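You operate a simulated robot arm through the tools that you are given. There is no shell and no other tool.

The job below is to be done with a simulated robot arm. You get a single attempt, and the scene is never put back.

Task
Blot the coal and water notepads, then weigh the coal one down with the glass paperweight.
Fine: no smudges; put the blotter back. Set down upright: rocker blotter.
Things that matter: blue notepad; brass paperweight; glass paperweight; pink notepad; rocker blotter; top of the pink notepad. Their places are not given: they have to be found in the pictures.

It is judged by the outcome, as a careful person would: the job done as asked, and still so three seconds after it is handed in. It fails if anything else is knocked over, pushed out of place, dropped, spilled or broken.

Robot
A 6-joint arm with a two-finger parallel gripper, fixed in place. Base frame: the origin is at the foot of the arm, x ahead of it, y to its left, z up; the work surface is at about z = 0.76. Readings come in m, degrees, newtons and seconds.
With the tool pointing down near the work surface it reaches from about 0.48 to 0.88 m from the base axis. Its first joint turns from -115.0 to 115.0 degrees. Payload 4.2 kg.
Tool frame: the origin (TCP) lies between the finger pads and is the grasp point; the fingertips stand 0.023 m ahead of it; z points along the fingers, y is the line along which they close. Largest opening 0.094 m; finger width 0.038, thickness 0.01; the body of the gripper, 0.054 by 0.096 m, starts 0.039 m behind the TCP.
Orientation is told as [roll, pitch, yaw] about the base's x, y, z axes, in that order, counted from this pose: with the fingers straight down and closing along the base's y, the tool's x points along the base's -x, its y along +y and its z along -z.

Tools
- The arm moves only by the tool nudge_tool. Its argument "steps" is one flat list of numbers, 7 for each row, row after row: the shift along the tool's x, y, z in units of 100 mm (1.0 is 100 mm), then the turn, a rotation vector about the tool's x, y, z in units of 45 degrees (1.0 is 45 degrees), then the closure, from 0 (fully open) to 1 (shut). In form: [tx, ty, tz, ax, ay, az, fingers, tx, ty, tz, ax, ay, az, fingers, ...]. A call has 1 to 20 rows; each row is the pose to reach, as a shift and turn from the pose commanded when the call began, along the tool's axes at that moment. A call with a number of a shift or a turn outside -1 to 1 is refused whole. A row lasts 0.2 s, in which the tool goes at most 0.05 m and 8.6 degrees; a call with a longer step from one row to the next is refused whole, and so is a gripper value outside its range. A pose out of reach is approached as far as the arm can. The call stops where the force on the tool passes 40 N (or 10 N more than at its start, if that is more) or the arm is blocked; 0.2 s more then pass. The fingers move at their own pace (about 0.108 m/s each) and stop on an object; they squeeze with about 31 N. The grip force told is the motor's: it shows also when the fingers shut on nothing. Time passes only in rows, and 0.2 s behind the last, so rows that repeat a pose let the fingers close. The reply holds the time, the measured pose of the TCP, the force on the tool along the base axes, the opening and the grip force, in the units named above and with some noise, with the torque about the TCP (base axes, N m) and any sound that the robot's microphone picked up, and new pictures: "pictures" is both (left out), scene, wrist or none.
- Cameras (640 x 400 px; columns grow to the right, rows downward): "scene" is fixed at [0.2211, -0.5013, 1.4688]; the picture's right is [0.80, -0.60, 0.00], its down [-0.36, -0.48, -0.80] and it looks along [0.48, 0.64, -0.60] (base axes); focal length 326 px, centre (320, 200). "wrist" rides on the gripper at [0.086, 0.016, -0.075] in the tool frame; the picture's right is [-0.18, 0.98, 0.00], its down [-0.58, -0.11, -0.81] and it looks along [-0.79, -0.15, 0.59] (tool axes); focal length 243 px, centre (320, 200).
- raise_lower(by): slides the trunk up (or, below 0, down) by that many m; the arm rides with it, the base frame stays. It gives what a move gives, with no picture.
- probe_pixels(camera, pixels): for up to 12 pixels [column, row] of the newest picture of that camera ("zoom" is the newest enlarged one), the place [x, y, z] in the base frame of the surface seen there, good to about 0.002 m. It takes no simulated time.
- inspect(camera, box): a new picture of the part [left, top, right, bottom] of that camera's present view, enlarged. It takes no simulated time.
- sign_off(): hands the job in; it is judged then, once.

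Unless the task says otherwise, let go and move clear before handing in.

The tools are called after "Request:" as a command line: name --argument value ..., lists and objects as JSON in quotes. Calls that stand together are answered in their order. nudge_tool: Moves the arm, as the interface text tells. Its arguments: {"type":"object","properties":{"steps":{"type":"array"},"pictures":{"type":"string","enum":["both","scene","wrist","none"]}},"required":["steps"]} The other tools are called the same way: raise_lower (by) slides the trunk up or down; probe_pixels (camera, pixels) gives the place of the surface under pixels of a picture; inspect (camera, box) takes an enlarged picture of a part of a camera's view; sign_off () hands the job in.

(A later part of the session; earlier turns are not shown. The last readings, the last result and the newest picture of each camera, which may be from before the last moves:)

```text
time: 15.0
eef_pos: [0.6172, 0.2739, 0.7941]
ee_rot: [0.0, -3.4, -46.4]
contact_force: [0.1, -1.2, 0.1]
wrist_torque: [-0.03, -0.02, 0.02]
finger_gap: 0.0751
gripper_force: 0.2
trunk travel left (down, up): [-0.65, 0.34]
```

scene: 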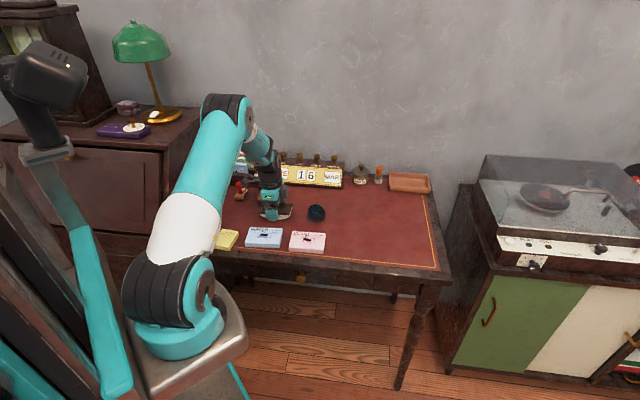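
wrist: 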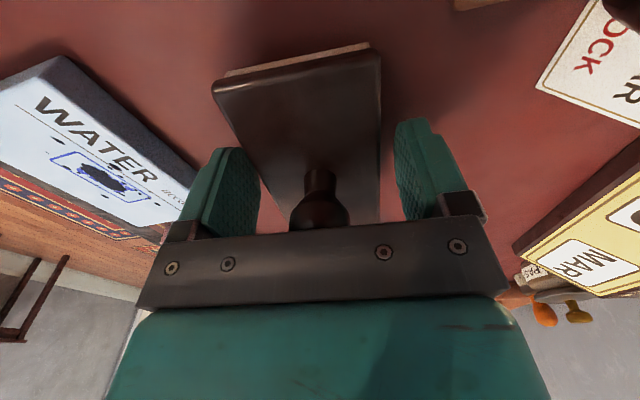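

The plate lies between the fingers with the knob just below the palm, no contact forces. I'll close gradually onto the plate's sides.

Request:
nudge_tool --steps '[0, 0, 0, 0, 0, 0, 0.25, 0, 0, 0, 0, 0, 0, 0.3, 0, 0, 0, 0, 0, 0, 0.35, 0, 0, 0, 0, 0, 0, 0.4, 0, 0, 0, 0, 0, 0, 0.45, 0, 0, 0, 0, 0, 0, 0.6, 0, 0, 0, 0, 0, 0, 1.0, 0, 0, 0, 0, 0, 0, 1.0]' --pictures "both"

```text
time: 16.8
eef_pos: [0.6159, 0.2729, 0.7941]
ee_rot: [-0.1, -3.3, -46.4]
contact_force: [-0.2, 0.5, -0.2]
wrist_torque: [-0.01, 0.02, 0.02]
finger_gap: 0.0579
gripper_force: 30.8
trunk travel left (down, up): [-0.65, 0.34]
```

scene: 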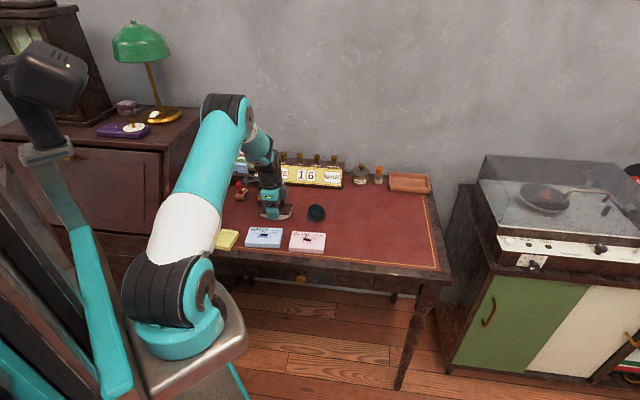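
wrist: 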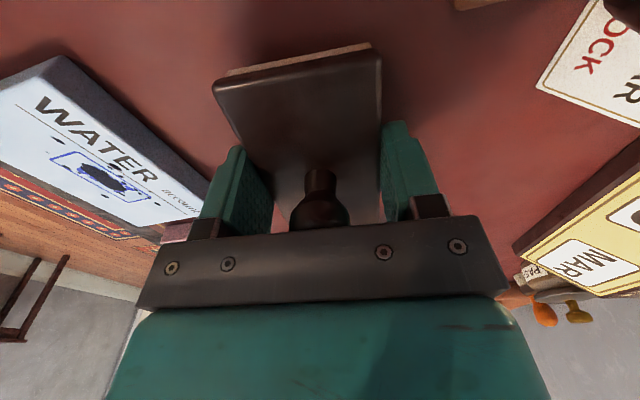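

Gap 0.058 at 31 N: the plate is held. I'll do a slow test lift of 12 mm and check the gap and pictures.

Request:
nudge_tool --steps '[0, 0, -0.02, 0, 0, 0, 1, 0, 0, -0.04, 0, 0, 0, 1, 0, 0, -0.06, 0, 0, 0, 1, 0, 0, -0.09, 0, 0, 0, 1, 0, 0, -0.12, 0, 0, 0, 1, 0, 0, -0.12, 0, 0, 0, 1]' --pictures "both"

```text
time: 18.2
eef_pos: [0.6159, 0.2728, 0.8069]
ee_rot: [0.1, -3.4, -46.5]
contact_force: [0.3, 0.1, -2.9]
wrist_torque: [0.01, -0.02, -0.02]
finger_gap: 0.0576
gripper_force: 31.3
trunk travel left (down, up): [-0.65, 0.34]
```

scene: 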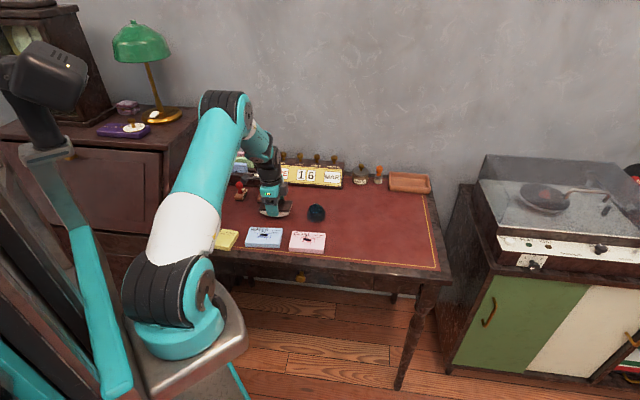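
wrist: 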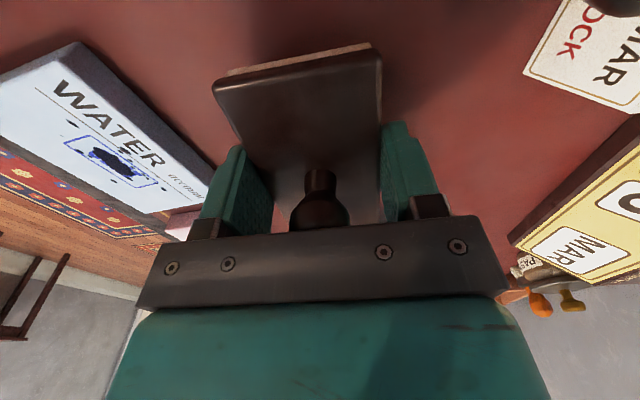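

The blotter is held steadily (weight ≈2.9 N, gap unchanged). I'll lift another 70 mm and level the tool.

Request:
nudge_tool --steps '[0, 0, -0.2, 0, 0.02, 0, 1, 0, 0, -0.45, 0, 0.05, 0, 1, 0, 0, -0.7, 0, 0.0756, 0, 1, 0, 0, -0.7, 0, 0.0756, 0, 1]' --pictures "both"

```text
time: 19.2
eef_pos: [0.6141, 0.2762, 0.8744]
ee_rot: [0.0, 0.0, -46.4]
contact_force: [-0.2, -0.7, -1.6]
wrist_torque: [0.03, 0.0, 0.0]
finger_gap: 0.0581
gripper_force: 30.7
trunk travel left (down, up): [-0.65, 0.34]
```

scene: 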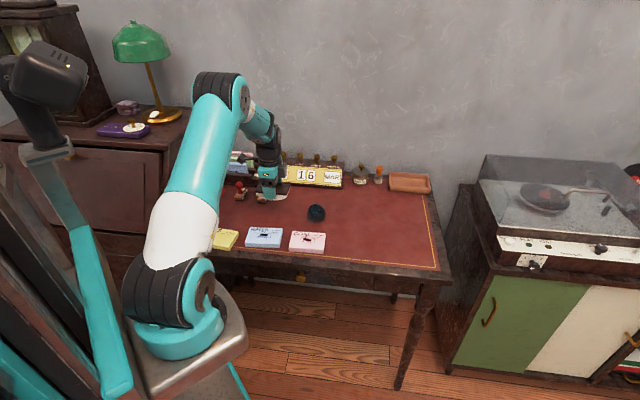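
wrist: 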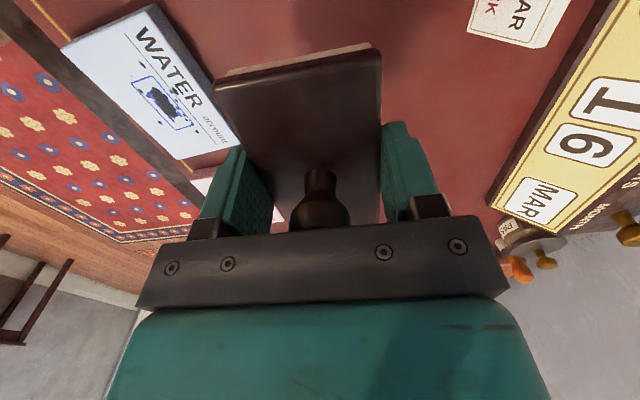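

The blotter is hanging level-looking and the WATER ink shows at (165,100) of the wrist view. I'll probe the plate's level and both ink patches accurately.

Request:
probe_pixels --camera "wrist" --pixels '[[222, 92], [372, 58], [300, 75], [340, 160], [270, 150], [375, 110], [215, 75], [378, 50], [300, 60], [235, 70], [365, 47]]'

Request:
inspect --camera "scene" --box '[240, 220, 335, 262]'

```text
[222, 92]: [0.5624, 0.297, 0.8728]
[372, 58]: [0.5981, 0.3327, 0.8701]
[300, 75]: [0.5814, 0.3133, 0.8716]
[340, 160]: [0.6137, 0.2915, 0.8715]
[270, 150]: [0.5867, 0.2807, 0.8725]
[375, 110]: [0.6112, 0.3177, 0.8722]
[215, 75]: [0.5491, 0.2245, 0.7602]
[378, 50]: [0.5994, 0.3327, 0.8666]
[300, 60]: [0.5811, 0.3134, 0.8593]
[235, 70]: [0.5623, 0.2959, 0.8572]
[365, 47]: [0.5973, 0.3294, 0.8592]
```

```text
6.74 times, centred on (288, 241) of scene
```

zoom: 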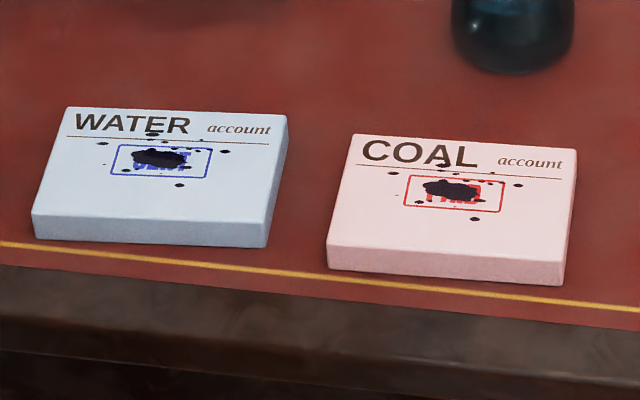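

Request:
probe_pixels --camera "zoom" --pixels '[[158, 157], [103, 143], [152, 133], [225, 152], [180, 185], [126, 170], [185, 160], [132, 155], [68, 108], [286, 118], [266, 222], [35, 213]]'

Request:
probe_pixels --camera "zoom" --pixels '[[450, 188], [393, 173], [446, 165], [518, 185], [474, 219], [418, 202], [480, 190], [424, 186], [356, 136], [574, 152], [563, 258], [330, 242]]'

```text
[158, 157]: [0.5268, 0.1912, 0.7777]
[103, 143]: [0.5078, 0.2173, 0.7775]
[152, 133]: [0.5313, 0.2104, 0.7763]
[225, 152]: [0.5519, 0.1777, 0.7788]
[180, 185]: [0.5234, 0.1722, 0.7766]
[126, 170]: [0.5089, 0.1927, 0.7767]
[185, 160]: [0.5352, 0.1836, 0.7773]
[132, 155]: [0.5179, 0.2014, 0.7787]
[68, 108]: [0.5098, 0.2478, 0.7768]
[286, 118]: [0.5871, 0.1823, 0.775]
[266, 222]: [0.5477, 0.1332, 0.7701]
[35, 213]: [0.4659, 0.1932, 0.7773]
```

```text
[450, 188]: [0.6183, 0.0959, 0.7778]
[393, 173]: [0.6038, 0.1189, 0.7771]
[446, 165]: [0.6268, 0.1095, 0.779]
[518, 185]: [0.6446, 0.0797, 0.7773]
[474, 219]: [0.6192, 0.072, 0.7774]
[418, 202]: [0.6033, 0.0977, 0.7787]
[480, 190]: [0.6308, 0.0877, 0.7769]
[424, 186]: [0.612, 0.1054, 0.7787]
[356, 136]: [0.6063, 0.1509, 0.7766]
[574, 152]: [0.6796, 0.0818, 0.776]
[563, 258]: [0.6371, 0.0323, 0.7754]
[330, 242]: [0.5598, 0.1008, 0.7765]
```

The plate is level within about 1° and the ink patches centre at (0.527, 0.191) blue and (0.618, 0.096) pink, spreading about ±31 mm across. I'll carry the blotter over the blue pad, turning 5° to line up with it.

Request:
nudge_tool --steps '[0, -0.15, 0, 0, 0, -0.02, 1, -0.005, -0.3, 0, 0, 0, -0.05, 1, -0.01, -0.5, 0, 0, 0, -0.08, 1, -0.015, -0.7, 0, 0, 0, -0.111, 1, -0.02, -0.9, 0, 0, 0, -0.111, 1, -0.02, -1.0, 0, 0, 0, -0.111, 1, -0.02, -1.0, 0, 0, 0, -0.111, 1]' --pictures "both"

```text
time: 20.8
eef_pos: [0.5422, 0.2054, 0.8769]
ee_rot: [0.0, 0.0, -41.4]
contact_force: [0.2, -0.1, -2.5]
wrist_torque: [0.02, 0.02, 0.0]
finger_gap: 0.0576
gripper_force: 31.4
trunk travel left (down, up): [-0.65, 0.34]
```

scene: 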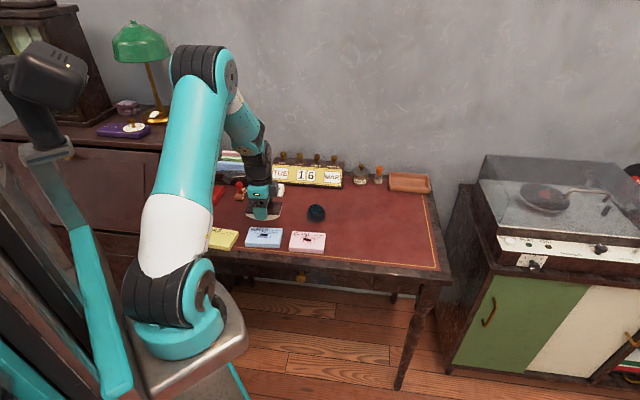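
wrist: 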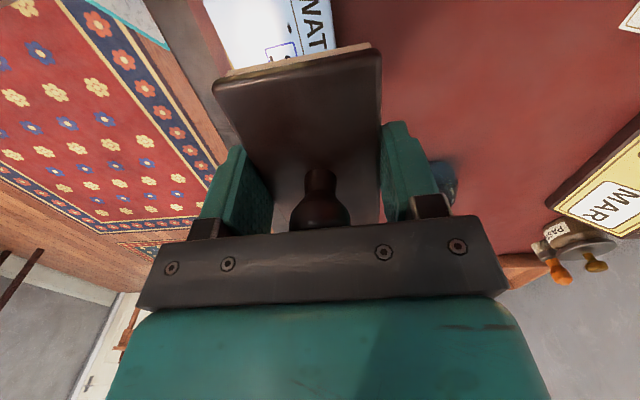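

I'm 21 mm short of the blue pad's ink; I'll finish the move over it and come down to about 6 mm above the paper.

Request:
nudge_tool --steps '[0.016, -0.1, 0, 0, 0, 0, 1, 0.016, -0.212, 0, 0, 0, 0, 1, 0.016, -0.212, 0.2, 0, 0, 0, 1, 0.016, -0.212, 0.4, 0, 0, 0, 1, 0.016, -0.212, 0.55, 0, 0, 0, 1, 0.016, -0.212, 0.55, 0, 0, 0, 1]' --pictures "both"

```text
time: 22.2
eef_pos: [0.5271, 0.1907, 0.8208]
ee_rot: [0.0, 0.0, -41.5]
contact_force: [0.1, -0.4, -2.4]
wrist_torque: [-0.02, 0.04, -0.05]
finger_gap: 0.0577
gripper_force: 31.1
trunk travel left (down, up): [-0.65, 0.34]
```

scene: 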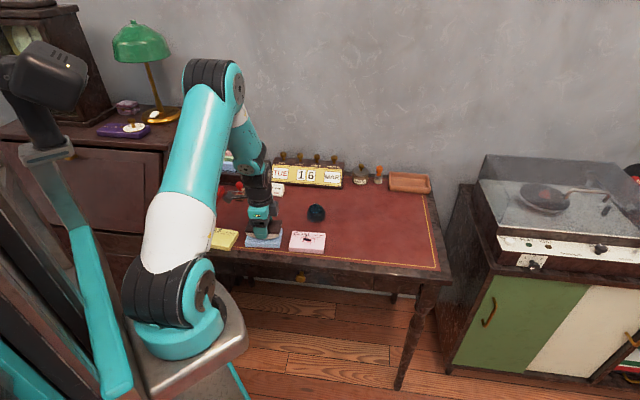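
wrist: 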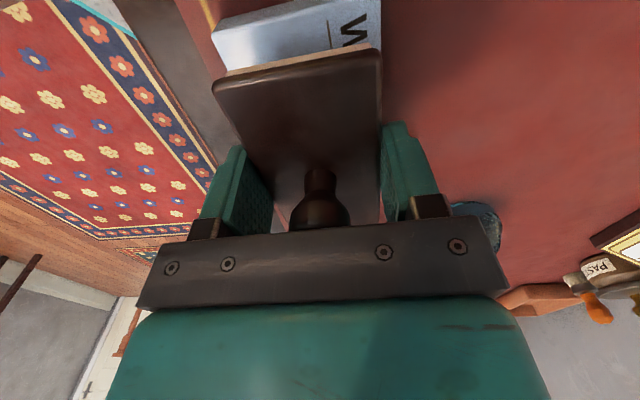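

The blotter is over the blue pad, TCP at (0.5271, 0.1907, 0.8208). I'll enlarge the scene to check the placement and clearance before touching down.

Request:
inspect --camera "scene" --box '[225, 205, 325, 265]'

```text
6.40 times, centred on (275, 235) of scene
```

zoom: 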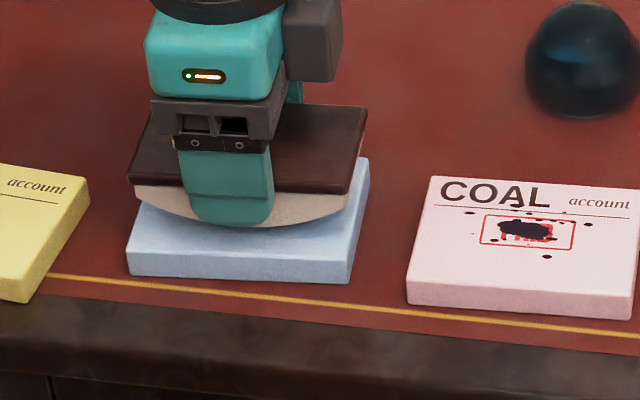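

Everything is clear and lined up. I'll creep down 7 mm in small steps and read the force.

Request:
nudge_tool --steps '[0, 0, 0.02, 0, 0, 0, 1, 0, 0, 0.04, 0, 0, 0, 1, 0, 0, 0.05, 0, 0, 0, 1, 0, 0, 0.06, 0, 0, 0, 1, 0, 0, 0.07, 0, 0, 0, 1, 0, 0, 0.07, 0, 0, 0, 1]' --pictures "none"

```text
time: 23.6
eef_pos: [0.5276, 0.192, 0.815]
ee_rot: [0.1, 0.0, -41.4]
contact_force: [-0.5, 0.1, -2.2]
wrist_torque: [-0.01, 0.01, 0.02]
finger_gap: 0.0579
gripper_force: 30.9
trunk travel left (down, up): [-0.65, 0.34]
```

No contact yet (still −2.2 N, just the blotter's weight). I'll go on in half-millimetre steps.

Request:
nudge_tool --steps '[0, 0, 0.005, 0, 0, 0, 1, 0, 0, 0.01, 0, 0, 0, 1, 0, 0, 0.015, 0, 0, 0, 1, 0, 0, 0.015, 0, 0, 0, 1]' --pictures "none"

```text
time: 24.6
eef_pos: [0.5266, 0.1914, 0.8128]
ee_rot: [0.0, 0.1, -41.4]
contact_force: [1.9, 0.1, 1.1]
wrist_torque: [-0.02, -0.03, -0.01]
finger_gap: 0.0581
gripper_force: 31.1
trunk travel left (down, up): [-0.65, 0.34]
```

The vertical force rose from −2.3 to +1.1 N, so the felt is just touching at z≈0.812. I'll press half a millimetre further.

Request:
nudge_tool --steps '[0, 0, 0.005, 0, 0, 0, 1, 0, 0, 0.005, 0, 0, 0, 1]' --pictures "none"

```text
time: 25.2
eef_pos: [0.5268, 0.1917, 0.8133]
ee_rot: [0.1, 0.0, -41.4]
contact_force: [1.7, -0.5, 9.0]
wrist_torque: [-0.09, 0.05, 0.01]
finger_gap: 0.058
gripper_force: 30.9
trunk travel left (down, up): [-0.65, 0.34]
```

Now pressing with about 11 N on the paper (≈16 N/mm). I'll start rocking without slip: roll 6° toward the tool's +x side along the rolling path and read the force.

Request:
nudge_tool --steps '[0.0122, 0, -0.001, 0, -0.0444, 0, 1, 0.0244, 0, -0.0026, 0, -0.0889, 0, 1, 0.0368, 0, -0.0048, 0, -0.1333, 0, 1]' --pictures "none"

```text
time: 26.0
eef_pos: [0.5244, 0.1938, 0.8139]
ee_rot: [-0.1, -5.9, -41.3]
contact_force: [-0.7, 0.4, 1.3]
wrist_torque: [0.12, 0.04, 0.02]
finger_gap: 0.0578
gripper_force: 31.0
trunk travel left (down, up): [-0.65, 0.34]
```

Force eased to about 4 N of contact at 6°, so the path lifts slightly too much. I'll roll on to 12° with a bit less lift.

Request:
nudge_tool --steps '[0.0094, 0, -0.0006, 0, -0.0333, 0, 1, 0.0187, 0, -0.0012, 0, -0.0667, 0, 1, 0.0277, 0, -0.0045, 0, -0.1, 0, 1, 0.0366, 0, -0.0075, 0, -0.1333, 0, 1]' --pictures "none"

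```text
time: 27.0
eef_pos: [0.5205, 0.1956, 0.8141]
ee_rot: [0.0, -11.9, -41.5]
contact_force: [-1.7, -5.9, 14.7]
wrist_torque: [-0.04, 0.24, 0.07]
finger_gap: 0.058
gripper_force: 31.5
trunk travel left (down, up): [-0.65, 0.34]
```

Contact is now about 17 N at 12°, a little much. I'll roll on to 18° with more lift.

Request:
nudge_tool --steps '[0.008, 0, -0.009, 0, -0.0333, 0, 1, 0.0162, 0, -0.0157, 0, -0.0667, 0, 1, 0.025, 0, -0.0222, 0, -0.1, 0, 1, 0.0338, 0, -0.0287, 0, -0.1333, 0, 1]' --pictures "none"

```text
time: 28.0
eef_pos: [0.5181, 0.1988, 0.8162]
ee_rot: [0.0, -18.0, -41.4]
contact_force: [0.2, -0.4, -1.9]
wrist_torque: [0.0, 0.01, 0.02]
finger_gap: 0.0578
gripper_force: 31.1
trunk travel left (down, up): [-0.65, 0.34]
```

At 18° the felt has just come off the paper (−1.9 N). I'll press down here in 0.4 mm steps to restore light contact.

Request:
nudge_tool --steps '[0.0012, 0, 0.0038, 0, 0, 0, 1, 0.0025, 0, 0.0076, 0, 0, 0, 1, 0.0025, 0, 0.0076, 0, 0, 0, 1]' --pictures "none"

```text
time: 28.8
eef_pos: [0.5182, 0.1985, 0.8158]
ee_rot: [0.2, -18.0, -41.4]
contact_force: [0.6, -0.9, 9.8]
wrist_torque: [0.05, 0.22, 0.06]
finger_gap: 0.0579
gripper_force: 31.3
trunk travel left (down, up): [-0.65, 0.34]
```

About 12 N of contact at 18° now. I'll roll on to 23°, the far end of the ink, keeping light pressure.

Request:
nudge_tool --steps '[0.0062, 0, -0.0067, 0, -0.0278, 0, 1, 0.0124, 0, -0.0135, 0, -0.0556, 0, 1, 0.0192, 0, -0.0199, 0, -0.0833, 0, 1, 0.0259, 0, -0.0263, 0, -0.1111, 0, 1]' --pictures "both"

```text
time: 29.8
eef_pos: [0.5151, 0.2012, 0.8167]
ee_rot: [0.0, -23.0, -41.4]
contact_force: [0.8, 2.1, 9.6]
wrist_torque: [0.19, 0.15, 0.0]
finger_gap: 0.058
gripper_force: 30.4
trunk travel left (down, up): [-0.65, 0.34]
```

scene: 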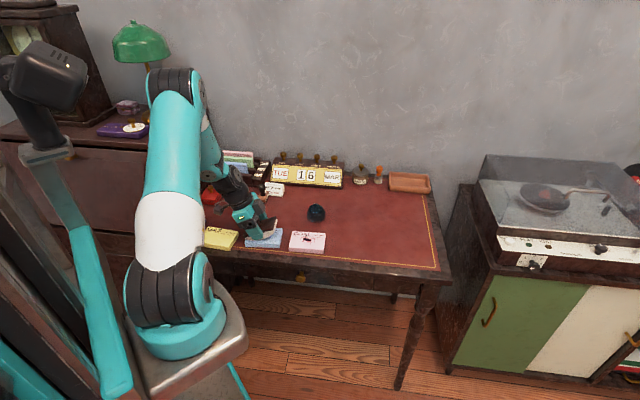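
wrist: 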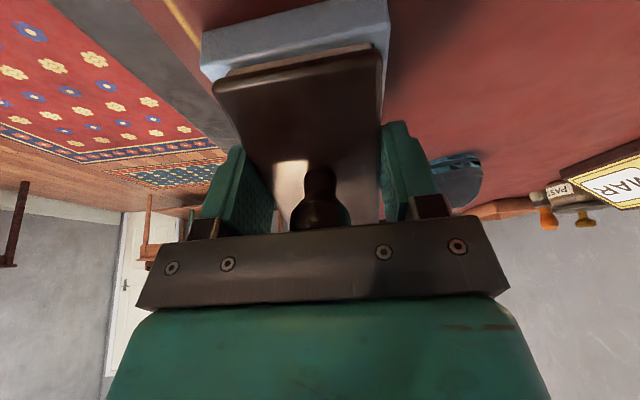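

At 23° the contact holds at about 12 N with hardly any sideways force. I'll roll back to level along the measured path.

Request:
nudge_tool --steps '[-0.0123, 0, 0.0139, 0, 0.0556, 0, 1, -0.0236, 0, 0.0285, 0, 0.1111, 0, 1, -0.0403, 0, 0.0399, 0, 0.1778, 0, 1, -0.0563, 0, 0.0511, 0, 0.2444, 0, 1, -0.071, 0, 0.0638, 0, 0.3111, 0, 1, -0.0855, 0, 0.0776, 0, 0.3778, 0, 1, -0.1021, 0, 0.0857, 0, 0.4444, 0, 1, -0.119, 0, 0.0929, 0, 0.5111, 0, 1]' --pictures "none"

```text
time: 31.6
eef_pos: [0.5274, 0.1903, 0.8137]
ee_rot: [0.1, 0.0, -41.4]
contact_force: [-1.1, 0.6, 16.8]
wrist_torque: [0.01, 0.04, -0.03]
finger_gap: 0.058
gripper_force: 30.8
trunk travel left (down, up): [-0.65, 0.34]
```

Back to level at about 19 N. Now the other side: I'll ease off 0.5 mm and roll 6° the other way.

Request:
nudge_tool --steps '[-0.006, 0, -0.003, 0, 0.0222, 0, 1, -0.0122, 0, -0.0045, 0, 0.0444, 0, 1, -0.0244, 0, -0.0045, 0, 0.0889, 0, 1, -0.0368, 0, -0.005, 0, 0.1333, 0, 1]' --pictures "none"

```text
time: 32.6
eef_pos: [0.5294, 0.1879, 0.8115]
ee_rot: [0.0, 6.1, -41.4]
contact_force: [-3.3, -4.5, 17.0]
wrist_torque: [-0.17, -0.03, -0.04]
finger_gap: 0.0576
gripper_force: 31.3
trunk travel left (down, up): [-0.65, 0.34]
```

Contact is about 19 N at −6°, a little firm. I'll ease off half a millimetre and roll on to −12°.

Request:
nudge_tool --steps '[0.0005, 0, -0.005, 0, 0, 0, 1, -0.0113, 0, -0.0092, 0, 0.0444, 0, 1, -0.0234, 0, -0.0135, 0, 0.0889, 0, 1, -0.0355, 0, -0.0178, 0, 0.1333, 0, 1]' --pictures "none"

```text
time: 33.6
eef_pos: [0.5318, 0.1873, 0.8141]
ee_rot: [0.0, 12.0, -41.3]
contact_force: [1.2, -0.2, 1.9]
wrist_torque: [-0.01, -0.12, -0.05]
finger_gap: 0.0577
gripper_force: 31.5
trunk travel left (down, up): [-0.65, 0.34]
```

Light contact (about 4 N) at −12°. I'll roll on to −18° with a touch more pressure.

Request:
nudge_tool --steps '[-0.0095, 0, -0.001, 0, 0.0333, 0, 1, -0.0183, 0, -0.0059, 0, 0.0667, 0, 1, -0.0275, 0, -0.0099, 0, 0.1, 0, 1, -0.0367, 0, -0.015, 0, 0.1333, 0, 1]' --pictures "none"

```text
time: 34.6
eef_pos: [0.5361, 0.1849, 0.8148]
ee_rot: [0.0, 18.0, -41.2]
contact_force: [-2.6, 1.5, 8.8]
wrist_torque: [-0.03, -0.08, 0.01]
finger_gap: 0.0581
gripper_force: 30.6
trunk travel left (down, up): [-0.65, 0.34]
```

About 11 N at −18°. On to −23°, the other end of the ink.

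Request:
nudge_tool --steps '[-0.0065, 0, -0.0058, 0, 0.0278, 0, 1, -0.0131, 0, -0.0116, 0, 0.0556, 0, 1, -0.02, 0, -0.0176, 0, 0.0833, 0, 1, -0.0269, 0, -0.0235, 0, 0.1111, 0, 1]' --pictures "scene"

```text
time: 35.6
eef_pos: [0.5394, 0.1807, 0.8174]
ee_rot: [0.0, 23.0, -41.5]
contact_force: [0.2, -1.6, 11.1]
wrist_torque: [-0.25, -0.17, -0.05]
finger_gap: 0.0577
gripper_force: 30.8
trunk travel left (down, up): [-0.65, 0.34]
```

scene: 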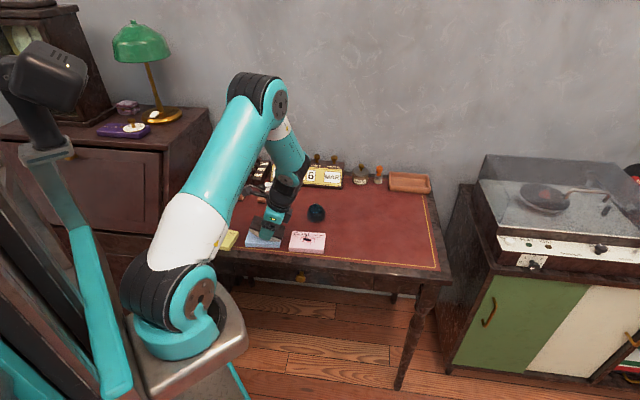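

Contact held at 13 N at −23°. I'll roll back to level, then lift straight off 50 mm.

Request:
nudge_tool --steps '[0.0127, 0, 0.013, 0, -0.0556, 0, 1, 0.0247, 0, 0.0257, 0, -0.1111, 0, 1, 0.0407, 0, 0.039, 0, -0.1778, 0, 1, 0.0563, 0, 0.0511, 0, -0.2444, 0, 1, 0.0722, 0, 0.0611, 0, -0.3111, 0, 1, 0.0886, 0, 0.0702, 0, -0.3778, 0, 1, 0.1045, 0, 0.0802, 0, -0.4444, 0, 1, 0.1205, 0, 0.0892, 0, -0.5111, 0, 1, 0.1205, 0, 0.0892, 0, -0.5111, 0, 1, 0.1577, 0, 0.0017, 0, -0.5111, 0, 1, 0.2358, 0, -0.1824, 0, -0.5111, 0, 1, 0.3139, 0, -0.3665, 0, -0.5111, 0, 1, 0.3139, 0, -0.3665, 0, -0.5111, 0, 1]' --pictures "both"

Request:
inspect --camera "scene" --box '[225, 205, 335, 265]'

```text
time: 38.4
eef_pos: [0.5289, 0.1918, 0.8625]
ee_rot: [0.0, 0.0, -41.4]
contact_force: [-0.6, 0.0, -1.8]
wrist_torque: [0.0, 0.0, 0.02]
finger_gap: 0.0577
gripper_force: 30.5
trunk travel left (down, up): [-0.65, 0.34]
```

scene: 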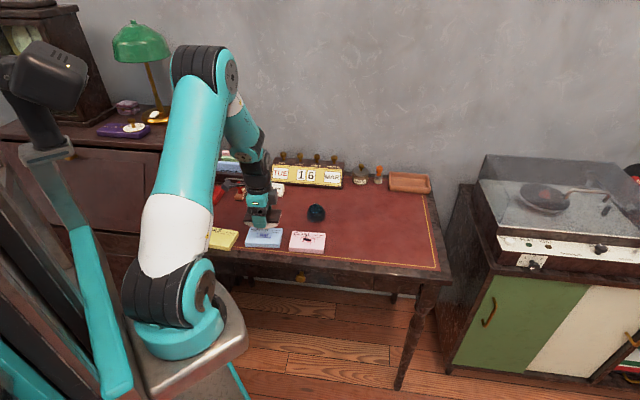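
wrist: 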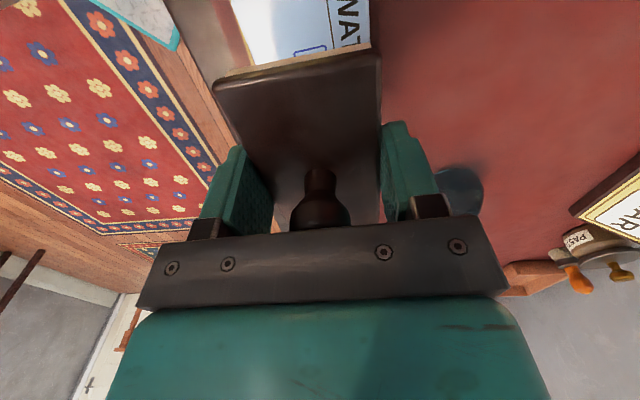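

```text
5.82 times, centred on (280, 235) of scene
```

zoom: 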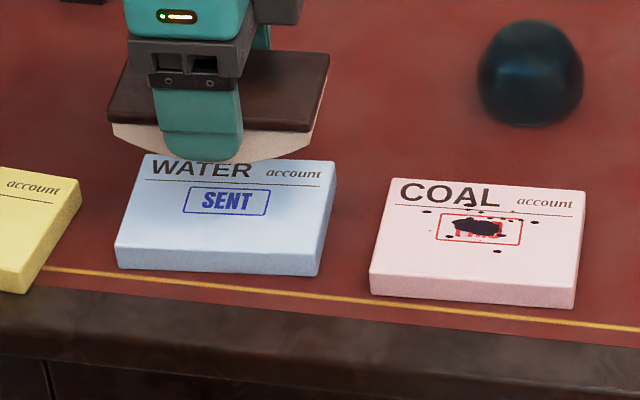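

The WATER pad is clean: only the "SENT" stamp remains, with no smudge, and the pad hasn't moved. Now I'll carry the blotter over to the pink COAL pad.

Request:
nudge_tool --steps '[-0.15, -0.01, 0, 0, 0, 0, 1, -0.35, -0.03, 0, 0, 0, 0, 1, -0.55, -0.05, 0, 0, 0, 0.01, 1, -0.75, -0.065, 0, 0, 0, 0.022, 1, -0.95, -0.08, 0, 0, 0, 0.022, 1, -0.95, -0.08, 0, 0, 0, 0.022, 1]' --pictures "none"

```text
time: 39.8
eef_pos: [0.5926, 0.1225, 0.8622]
ee_rot: [0.0, 0.0, -42.4]
contact_force: [0.2, 0.3, -2.4]
wrist_torque: [0.01, -0.03, -0.01]
finger_gap: 0.0577
gripper_force: 30.8
trunk travel left (down, up): [-0.65, 0.34]
```

Now the last 40 mm, then down to about 5 mm above the COAL pad.

Request:
nudge_tool --steps '[-0.2, -0.013, 0, 0, 0, 0, 1, -0.394, -0.027, 0, 0, 0, 0, 1, -0.394, -0.027, 0.15, 0, 0, 0, 1, -0.394, -0.027, 0.3, 0, 0, 0, 1, -0.394, -0.027, 0.43, 0, 0, 0, 1, -0.394, -0.027, 0.43, 0, 0, 0, 1]' --pictures "both"

Request:
inspect --camera "scene" --box '[240, 205, 350, 265]'

```text
time: 41.2
eef_pos: [0.6201, 0.0947, 0.8195]
ee_rot: [0.0, 0.1, -42.5]
contact_force: [0.6, 0.3, -2.9]
wrist_torque: [-0.03, -0.02, 0.0]
finger_gap: 0.0577
gripper_force: 31.0
trunk travel left (down, up): [-0.65, 0.34]
```

scene: 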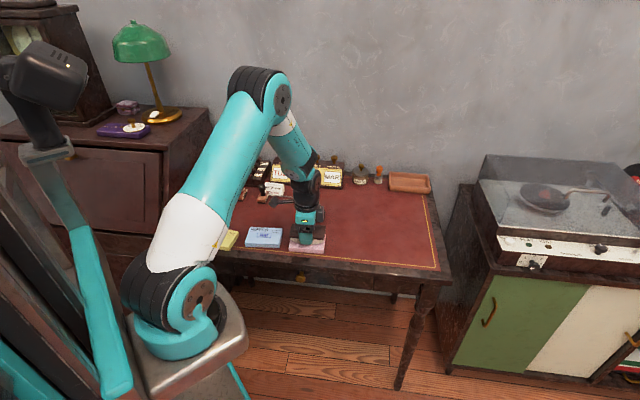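
wrist: 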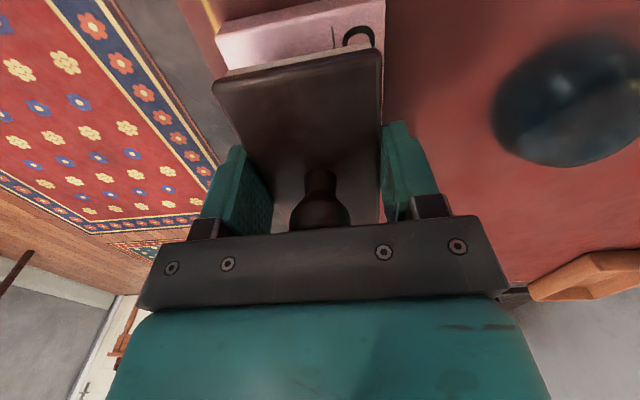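

```text
5.82 times, centred on (295, 235) of scene
```

zoom: 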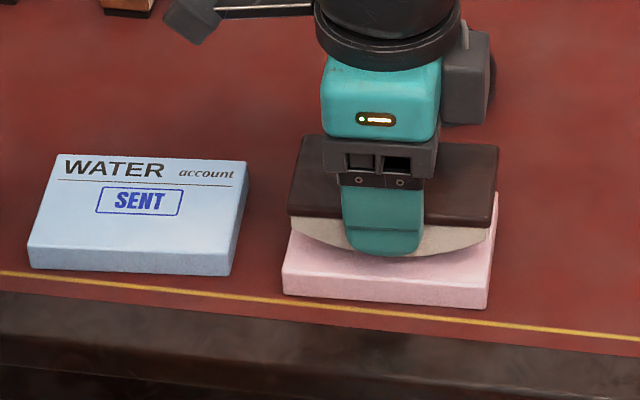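

The blotter is centred over the COAL ink. I'll creep down to contact.

Request:
nudge_tool --steps '[0, 0, 0.02, 0, 0, 0, 1, 0, 0, 0.035, 0, 0, 0, 1, 0, 0, 0.045, 0, 0, 0, 1, 0, 0, 0.052, 0, 0, 0, 1, 0, 0, 0.052, 0, 0, 0, 1]' --pictures "none"

```text
time: 42.4
eef_pos: [0.6205, 0.095, 0.8149]
ee_rot: [0.0, 0.0, -42.4]
contact_force: [-0.5, -0.5, -2.9]
wrist_torque: [0.02, -0.03, 0.01]
finger_gap: 0.0578
gripper_force: 31.1
trunk travel left (down, up): [-0.65, 0.34]
```

Request:
nudge_tool --steps '[0, 0, 0.005, 0, 0, 0, 1, 0, 0, 0.01, 0, 0, 0, 1, 0, 0, 0.01, 0, 0, 0, 1]' --pictures "none"

```text
time: 43.2
eef_pos: [0.6189, 0.094, 0.8136]
ee_rot: [-0.1, 0.0, -42.5]
contact_force: [-0.2, -0.3, -2.2]
wrist_torque: [0.0, 0.02, 0.01]
finger_gap: 0.0578
gripper_force: 31.1
trunk travel left (down, up): [-0.65, 0.34]
```

Still free (−2.2 N). Another 1 mm in half-millimetre steps.

Request:
nudge_tool --steps '[0, 0, 0.005, 0, 0, 0, 1, 0, 0, 0.01, 0, 0, 0, 1, 0, 0, 0.01, 0, 0, 0, 1]' --pictures "none"

```text
time: 44.0
eef_pos: [0.6202, 0.0944, 0.8131]
ee_rot: [0.1, 0.0, -42.4]
contact_force: [-1.2, -0.3, 9.3]
wrist_torque: [-0.04, 0.08, -0.02]
finger_gap: 0.0578
gripper_force: 31.4
trunk travel left (down, up): [-0.65, 0.34]
```

Contact at about 12 N. Rocking as before: first to +6°.

Request:
nudge_tool --steps '[0.0122, 0, -0.001, 0, -0.0444, 0, 1, 0.0244, 0, -0.0015, 0, -0.0889, 0, 1, 0.0368, 0, -0.002, 0, -0.1333, 0, 1]' --pictures "none"

```text
time: 44.8
eef_pos: [0.6168, 0.0961, 0.8131]
ee_rot: [0.1, -6.1, -42.4]
contact_force: [-2.5, 1.6, 16.2]
wrist_torque: [0.12, 0.24, 0.01]
finger_gap: 0.058
gripper_force: 31.0
trunk travel left (down, up): [-0.65, 0.34]
```

About 18 N at +6°; easing off as I roll to +12°.

Request:
nudge_tool --steps '[0.0085, 0, -0.0069, 0, -0.0333, 0, 1, 0.0177, 0, -0.0109, 0, -0.0667, 0, 1, 0.0269, 0, -0.0139, 0, -0.1, 0, 1, 0.0355, 0, -0.0178, 0, -0.1333, 0, 1]' --pictures "none"

```text
time: 45.8
eef_pos: [0.6145, 0.0995, 0.8127]
ee_rot: [-0.1, -12.0, -42.3]
contact_force: [1.7, 0.8, 2.5]
wrist_torque: [0.11, -0.07, -0.02]
finger_gap: 0.0578
gripper_force: 31.1
trunk travel left (down, up): [-0.65, 0.34]
```

About 5 N at +12°. On to +18° with a touch more pressure.

Request:
nudge_tool --steps '[0.0093, 0, -0.002, 0, -0.0333, 0, 1, 0.0183, 0, -0.006, 0, -0.0667, 0, 1, 0.0273, 0, -0.0109, 0, -0.1, 0, 1, 0.0365, 0, -0.0159, 0, -0.1333, 0, 1]' --pictures "none"

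```text
time: 46.8
eef_pos: [0.6119, 0.101, 0.8159]
ee_rot: [-0.1, -18.2, -42.4]
contact_force: [-1.8, -4.9, 13.2]
wrist_torque: [-0.01, 0.29, 0.08]
finger_gap: 0.0578
gripper_force: 31.3
trunk travel left (down, up): [-0.65, 0.34]
```

About 15 N at +18°. On to +23°.

Request:
nudge_tool --steps '[0.0061, 0, -0.0072, 0, -0.0278, 0, 1, 0.0127, 0, -0.0126, 0, -0.0556, 0, 1, 0.0195, 0, -0.019, 0, -0.0833, 0, 1, 0.0263, 0, -0.0254, 0, -0.1111, 0, 1]' --pictures "none"

```text
time: 47.8
eef_pos: [0.6106, 0.104, 0.8178]
ee_rot: [0.0, -23.0, -42.4]
contact_force: [-0.4, -2.6, 10.4]
wrist_torque: [0.08, 0.16, -0.01]
finger_gap: 0.0579
gripper_force: 30.7
trunk travel left (down, up): [-0.65, 0.34]
```

Contact holds at about 13 N at +23°. Rolling back to level.

Request:
nudge_tool --steps '[-0.0127, 0, 0.013, 0, 0.0556, 0, 1, -0.0247, 0, 0.0257, 0, 0.1111, 0, 1, -0.0403, 0, 0.0399, 0, 0.1778, 0, 1, -0.0559, 0, 0.052, 0, 0.2444, 0, 1, -0.0718, 0, 0.062, 0, 0.3111, 0, 1, -0.0874, 0, 0.073, 0, 0.3778, 0, 1, -0.1033, 0, 0.083, 0, 0.4444, 0, 1, -0.1198, 0, 0.091, 0, 0.5111, 0, 1]' --pictures "none"

```text
time: 49.6
eef_pos: [0.6203, 0.0939, 0.8125]
ee_rot: [0.0, 0.1, -42.4]
contact_force: [1.6, 2.7, 9.4]
wrist_torque: [0.13, -0.08, 0.0]
finger_gap: 0.0581
gripper_force: 31.0
trunk travel left (down, up): [-0.65, 0.34]
```

Level again at about 12 N. Now the other side, to −6°.

Request:
nudge_tool --steps '[-0.0122, 0, -0.002, 0, 0.0444, 0, 1, -0.0244, 0, -0.004, 0, 0.0889, 0, 1, -0.0368, 0, -0.006, 0, 0.1333, 0, 1]' --pictures "none"

```text
time: 50.4
eef_pos: [0.6223, 0.0899, 0.8134]
ee_rot: [0.1, 5.9, -42.4]
contact_force: [0.5, 2.4, 7.1]
wrist_torque: [0.13, -0.15, 0.0]
finger_gap: 0.058
gripper_force: 31.0
trunk travel left (down, up): [-0.65, 0.34]
```

About 9.5 N at −6°. On to −12°.

Request:
nudge_tool --steps '[-0.009, 0, -0.002, 0, 0.0333, 0, 1, -0.0184, 0, -0.004, 0, 0.0667, 0, 1, -0.0277, 0, -0.0065, 0, 0.1, 0, 1, -0.0365, 0, -0.0089, 0, 0.1333, 0, 1]' --pictures "none"

```text
time: 51.4
eef_pos: [0.6248, 0.0885, 0.8143]
ee_rot: [-0.1, 12.1, -42.4]
contact_force: [1.6, 1.1, 9.3]
wrist_torque: [-0.09, -0.2, 0.05]
finger_gap: 0.058
gripper_force: 30.8
trunk travel left (down, up): [-0.65, 0.34]
```

About 12 N at −12°. On to −18°.

Request:
nudge_tool --steps '[-0.0087, 0, -0.0049, 0, 0.0333, 0, 1, -0.0174, 0, -0.0098, 0, 0.0667, 0, 1, -0.0265, 0, -0.0148, 0, 0.1, 0, 1, -0.0357, 0, -0.0198, 0, 0.1333, 0, 1]' --pictures "none"

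```text
time: 52.4
eef_pos: [0.6283, 0.0856, 0.815]
ee_rot: [0.1, 18.1, -42.3]
contact_force: [0.5, -4.9, 14.4]
wrist_torque: [-0.34, -0.26, -0.03]
finger_gap: 0.0576
gripper_force: 30.9
trunk travel left (down, up): [-0.65, 0.34]
```

About 17 N at −18°; easing slightly on the way to −23°.

Request:
nudge_tool --steps '[-0.0058, 0, -0.0082, 0, 0.0278, 0, 1, -0.0124, 0, -0.0135, 0, 0.0556, 0, 1, -0.0192, 0, -0.0199, 0, 0.0833, 0, 1, -0.0259, 0, -0.0263, 0, 0.1111, 0, 1]' --pictures "none"

```text
time: 53.4
eef_pos: [0.6302, 0.0846, 0.8171]
ee_rot: [0.0, 23.0, -42.3]
contact_force: [-1.4, -2.7, 10.8]
wrist_torque: [-0.23, -0.14, -0.04]
finger_gap: 0.0578
gripper_force: 30.9
trunk travel left (down, up): [-0.65, 0.34]
```

Full sweep done with about 13 N at −23°. I'll roll back to level, lift off 50 mm and check the COAL pad.

Request:
nudge_tool --steps '[0.0127, 0, 0.013, 0, -0.0556, 0, 1, 0.0251, 0, 0.0248, 0, -0.1111, 0, 1, 0.0399, 0, 0.0408, 0, -0.1778, 0, 1, 0.0552, 0, 0.0538, 0, -0.2444, 0, 1, 0.071, 0, 0.0638, 0, -0.3111, 0, 1, 0.0871, 0, 0.0739, 0, -0.3778, 0, 1, 0.1029, 0, 0.0839, 0, -0.4444, 0, 1, 0.119, 0, 0.0929, 0, -0.5111, 0, 1, 0.119, 0, 0.0929, 0, -0.5111, 0, 1, 0.1565, 0, 0.0045, 0, -0.5111, 0, 1, 0.2346, 0, -0.1796, 0, -0.5111, 0, 1, 0.3128, 0, -0.3637, 0, -0.5111, 0, 1, 0.3128, 0, -0.3637, 0, -0.5111, 0, 1]' --pictures "both"

Request:
inspect --camera "scene" --box '[240, 205, 350, 265]'

```text
time: 56.2
eef_pos: [0.6192, 0.0929, 0.8623]
ee_rot: [0.1, 0.0, -42.4]
contact_force: [0.0, 0.1, -2.5]
wrist_torque: [0.03, 0.0, -0.02]
finger_gap: 0.058
gripper_force: 31.9
trunk travel left (down, up): [-0.65, 0.34]
```

scene: 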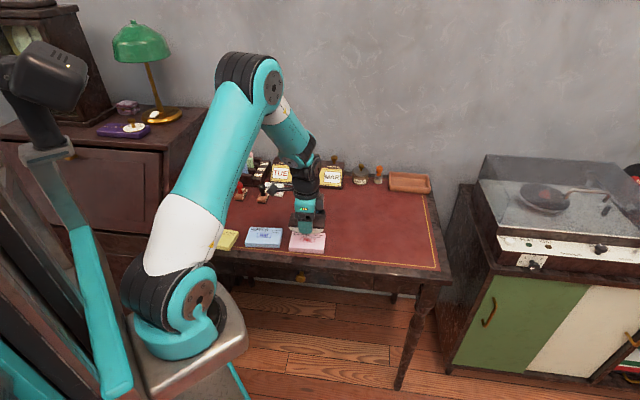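
wrist: 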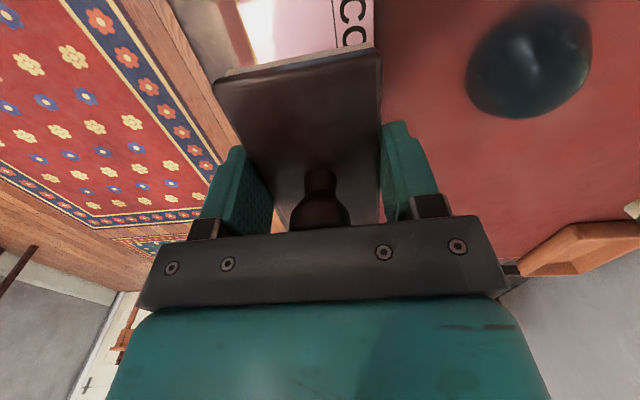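

```text
5.82 times, centred on (295, 235) of scene
```

zoom: 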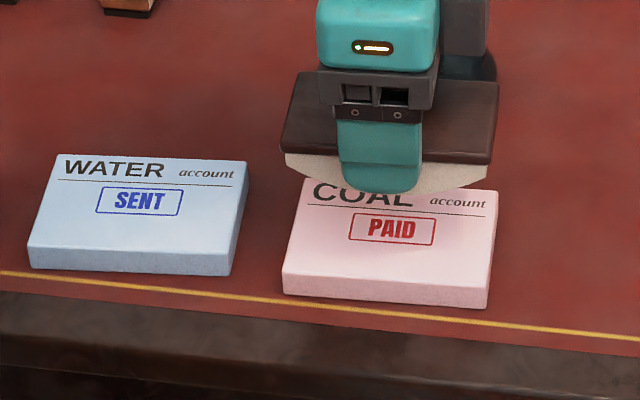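

Both pads are blotted clean ("SENT" and "PAID" legible, no smudges, pads in place). Now I'll carry the blotter back toward its spot at (0.616, 0.271), raising it a bit to pass the glass dome.

Request:
nudge_tool --steps '[0, 0, -0.15, 0, 0, 0, 1, 0.05, 0.05, -0.3, 0, 0, 0, 1, 0.2, 0.2, -0.3, 0, 0, 0.02, 1, 0.35, 0.37, -0.3, 0, 0, 0.04, 1, 0.5, 0.53, -0.3, 0, 0, 0.06, 1, 0.65, 0.7, -0.3, 0, 0, 0.08, 1, 0.8, 0.86, -0.3, 0, 0, 0.091, 1, 0.9, 0.96, -0.3, 0, 0, 0.091, 1, 0.9, 0.96, -0.3, 0, 0, 0.091, 1]' --pictures "both"

```text
time: 58.2
eef_pos: [0.62, 0.2266, 0.8909]
ee_rot: [0.0, 0.0, -46.5]
contact_force: [0.3, 0.3, -2.2]
wrist_torque: [0.05, 0.02, -0.03]
finger_gap: 0.0579
gripper_force: 31.7
trunk travel left (down, up): [-0.65, 0.34]
```

scene: 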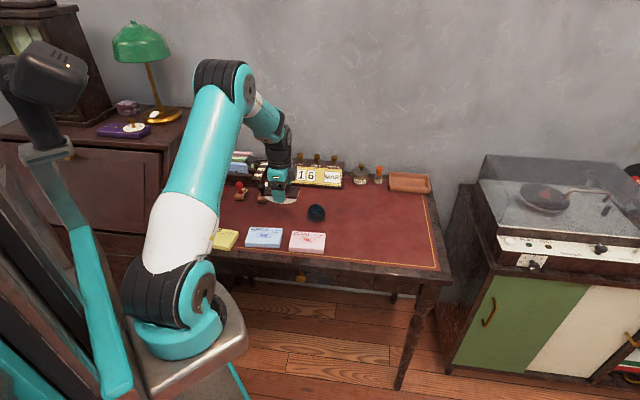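
wrist: 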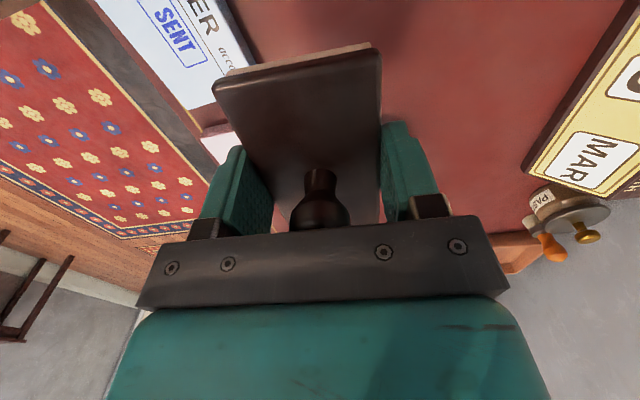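

I'll move the last 45 mm to above its original spot, then check position and level before lowering.

Request:
nudge_tool --steps '[0.11, 0.1, 0, 0, 0, 0, 1, 0.22, 0.2, 0, 0, 0, 0, 1, 0.333, 0.297, 0, 0, 0, 0, 1, 0.333, 0.297, 0.1, 0, 0, 0, 1, 0.333, 0.297, 0.1, 0, 0, 0, 1]' --pictures "both"

Request:
probe_pixels --camera "wrist" --pixels '[[222, 92], [372, 58], [300, 75], [340, 160], [270, 150], [375, 110], [300, 130], [225, 85], [370, 52], [320, 180]]'

Request:
inspect --camera "scene" --box '[240, 170, 340, 235]'

```text
time: 59.4
eef_pos: [0.6174, 0.2702, 0.8825]
ee_rot: [0.0, 0.1, -46.5]
contact_force: [1.2, 0.8, -2.3]
wrist_torque: [-0.01, -0.02, 0.01]
finger_gap: 0.0577
gripper_force: 30.8
trunk travel left (down, up): [-0.65, 0.34]
```

scene: 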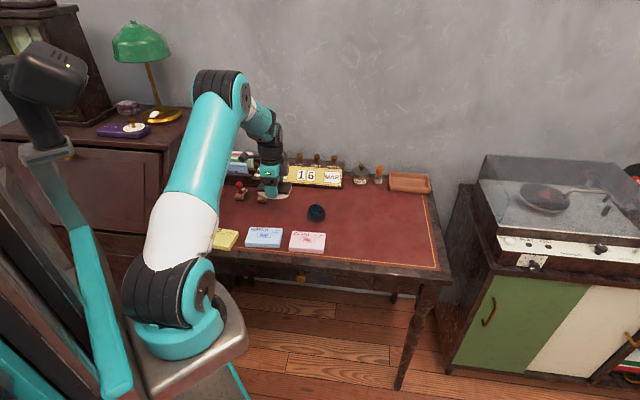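
wrist: 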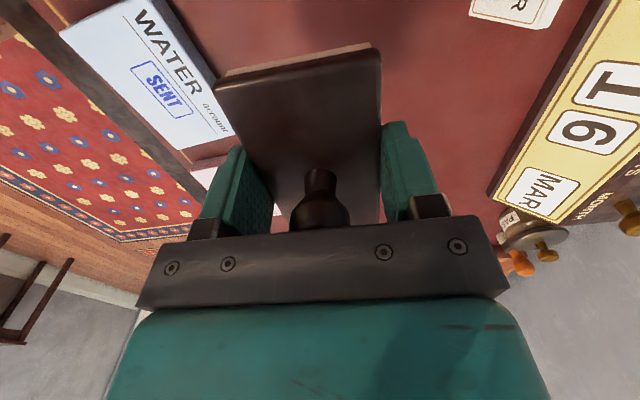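

```text
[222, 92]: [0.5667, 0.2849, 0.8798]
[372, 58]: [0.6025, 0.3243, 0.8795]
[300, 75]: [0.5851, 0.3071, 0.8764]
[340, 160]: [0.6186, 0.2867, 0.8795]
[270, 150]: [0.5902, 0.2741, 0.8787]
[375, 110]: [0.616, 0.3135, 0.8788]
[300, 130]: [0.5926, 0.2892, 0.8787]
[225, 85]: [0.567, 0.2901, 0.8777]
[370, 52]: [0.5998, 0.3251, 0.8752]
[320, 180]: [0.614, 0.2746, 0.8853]
```

```text
6.15 times, centred on (290, 202) of scene
```

zoom: 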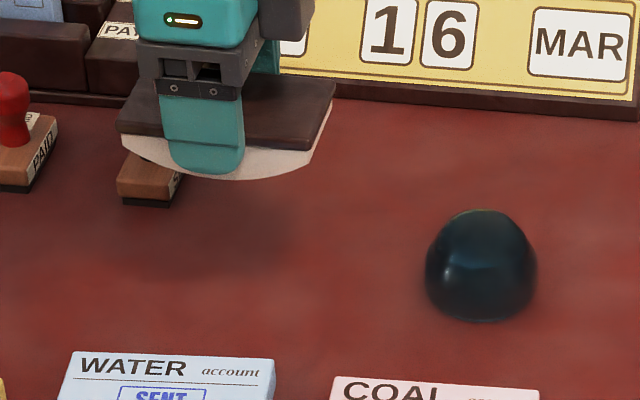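

The plate is level (z 0.879 all over) and within 2 mm of its original place. I'll lower it to about 5 mm above the desk.

Request:
nudge_tool --steps '[0.01, 0, 0.2, 0, 0, 0, 1, 0.01, 0, 0.4, 0, 0, 0, 1, 0.01, 0, 0.6, 0, 0, 0, 1, 0.01, 0, 0.75, 0, 0, 0, 1, 0.01, 0, 0.82, 0, 0, 0, 1, 0.01, 0, 0.82, 0, 0, 0, 1]' --pictures "none"

```text
time: 60.8
eef_pos: [0.6172, 0.27, 0.8014]
ee_rot: [0.0, 0.1, -46.5]
contact_force: [-1.3, 0.4, -3.6]
wrist_torque: [-0.01, 0.01, -0.01]
finger_gap: 0.058
gripper_force: 30.9
trunk travel left (down, up): [-0.65, 0.34]
```

Request:
nudge_tool --steps '[0, 0, 0.015, 0, 0, 0, 1, 0, 0, 0.03, 0, 0, 0, 1, 0, 0, 0.045, 0, 0, 0, 1, 0, 0, 0.05, 0, 0, 0, 1, 0, 0, 0.05, 0, 0, 0, 1]' --pictures "none"

```text
time: 62.0
eef_pos: [0.6162, 0.2686, 0.796]
ee_rot: [-0.1, 0.1, -46.4]
contact_force: [0.8, -0.3, -2.5]
wrist_torque: [0.0, 0.0, 0.01]
finger_gap: 0.0574
gripper_force: 30.9
trunk travel left (down, up): [-0.65, 0.34]
```

Not touching yet (−2.5 N). Half-millimetre steps now.

Request:
nudge_tool --steps '[0, 0, 0.005, 0, 0, 0, 1, 0, 0, 0.01, 0, 0, 0, 1, 0, 0, 0.01, 0, 0, 0, 1]' --pictures "none"

```text
time: 62.8
eef_pos: [0.6168, 0.2714, 0.7948]
ee_rot: [0.0, 0.0, -46.5]
contact_force: [-0.3, -0.2, -2.8]
wrist_torque: [0.03, -0.01, -0.01]
finger_gap: 0.0576
gripper_force: 30.6
trunk travel left (down, up): [-0.65, 0.34]
```

Request:
nudge_tool --steps '[0, 0, 0.004, 0, 0, 0, 1, 0, 0, 0.008, 0, 0, 0, 1, 0, 0, 0.008, 0, 0, 0, 1]' --pictures "none"

```text
time: 63.6
eef_pos: [0.6167, 0.2715, 0.7952]
ee_rot: [0.0, 0.0, -46.4]
contact_force: [-3.2, -2.1, 13.2]
wrist_torque: [-0.21, 0.24, 0.01]
finger_gap: 0.0579
gripper_force: 30.6
trunk travel left (down, up): [-0.65, 0.34]
```

Touchdown at about 15 N; I'll back off 0.8 mm so it just stands, then open the fingers gradually.

Request:
nudge_tool --steps '[0, 0, -0.008, 0, 0, 0, 1, 0, 0, -0.008, 0, 0, 0, 1, 0, 0, -0.008, 0, 0, 0, 1]' --pictures "none"

```text
time: 64.4
eef_pos: [0.6165, 0.2703, 0.7972]
ee_rot: [0.1, 0.0, -46.6]
contact_force: [2.6, -1.8, 7.7]
wrist_torque: [-0.08, -0.05, -0.01]
finger_gap: 0.0577
gripper_force: 31.4
trunk travel left (down, up): [-0.65, 0.34]
```

Request:
nudge_tool --steps '[0, 0, -0.004, 0, 0, 0, 1, 0, 0, -0.004, 0, 0, 0, 1]' --pictures "none"

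```text
time: 65.0
eef_pos: [0.6173, 0.2719, 0.7956]
ee_rot: [0.0, 0.0, -46.5]
contact_force: [3.4, -0.3, 4.2]
wrist_torque: [0.13, -0.23, -0.1]
finger_gap: 0.0577
gripper_force: 30.9
trunk travel left (down, up): [-0.65, 0.34]
```

Request:
nudge_tool --steps '[0, 0, -0.003, 0, 0, 0, 1, 0, 0, -0.003, 0, 0, 0, 1]' --pictures "none"

```text
time: 65.6
eef_pos: [0.6163, 0.2714, 0.7945]
ee_rot: [-0.1, 0.0, -46.5]
contact_force: [2.7, -1.6, 2.9]
wrist_torque: [0.12, -0.19, -0.11]
finger_gap: 0.0575
gripper_force: 31.2
trunk travel left (down, up): [-0.65, 0.34]
```

Only about 5 N remains between felt and desk, so it stands on the desk. Opening the fingers gradually.

Request:
nudge_tool --steps '[0, 0, 0, 0, 0, 0, 0.42, 0, 0, 0, 0, 0, 0, 0.38, 0, 0, 0, 0, 0, 0, 0.36, 0, 0, 0, 0, 0, 0, 0.34, 0, 0, 0, 0, 0, 0, 0.3, 0, 0, 0, 0, 0, 0, 0.25, 0, 0, 0, 0, 0, 0, 0.2, 0, 0, 0, 0, 0, 0, 0.2]' --pictures "both"

```text
time: 67.4
eef_pos: [0.6163, 0.2705, 0.7956]
ee_rot: [-0.2, 0.0, -46.5]
contact_force: [1.1, -0.3, 0.4]
wrist_torque: [0.03, 0.03, -0.03]
finger_gap: 0.0752
gripper_force: 0.1
trunk travel left (down, up): [-0.65, 0.34]
```

scene: 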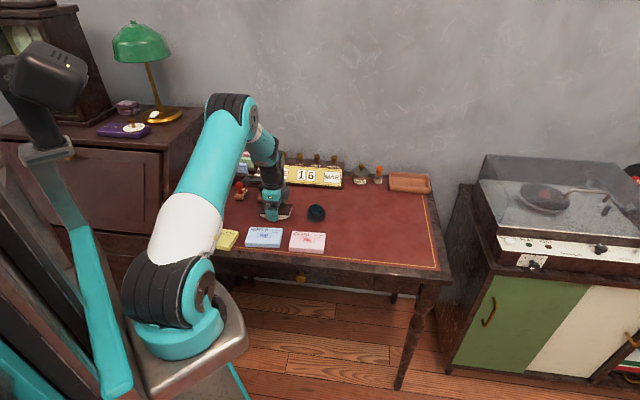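
wrist: 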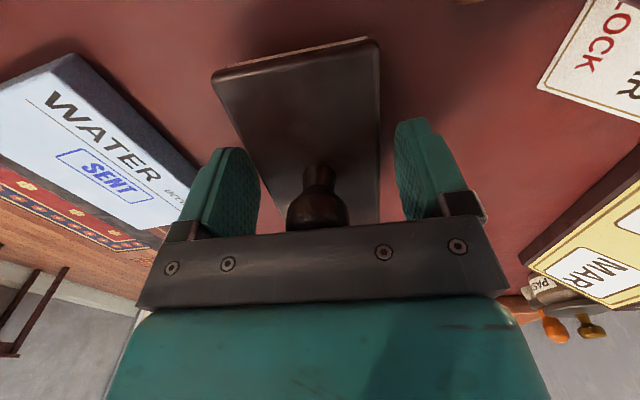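

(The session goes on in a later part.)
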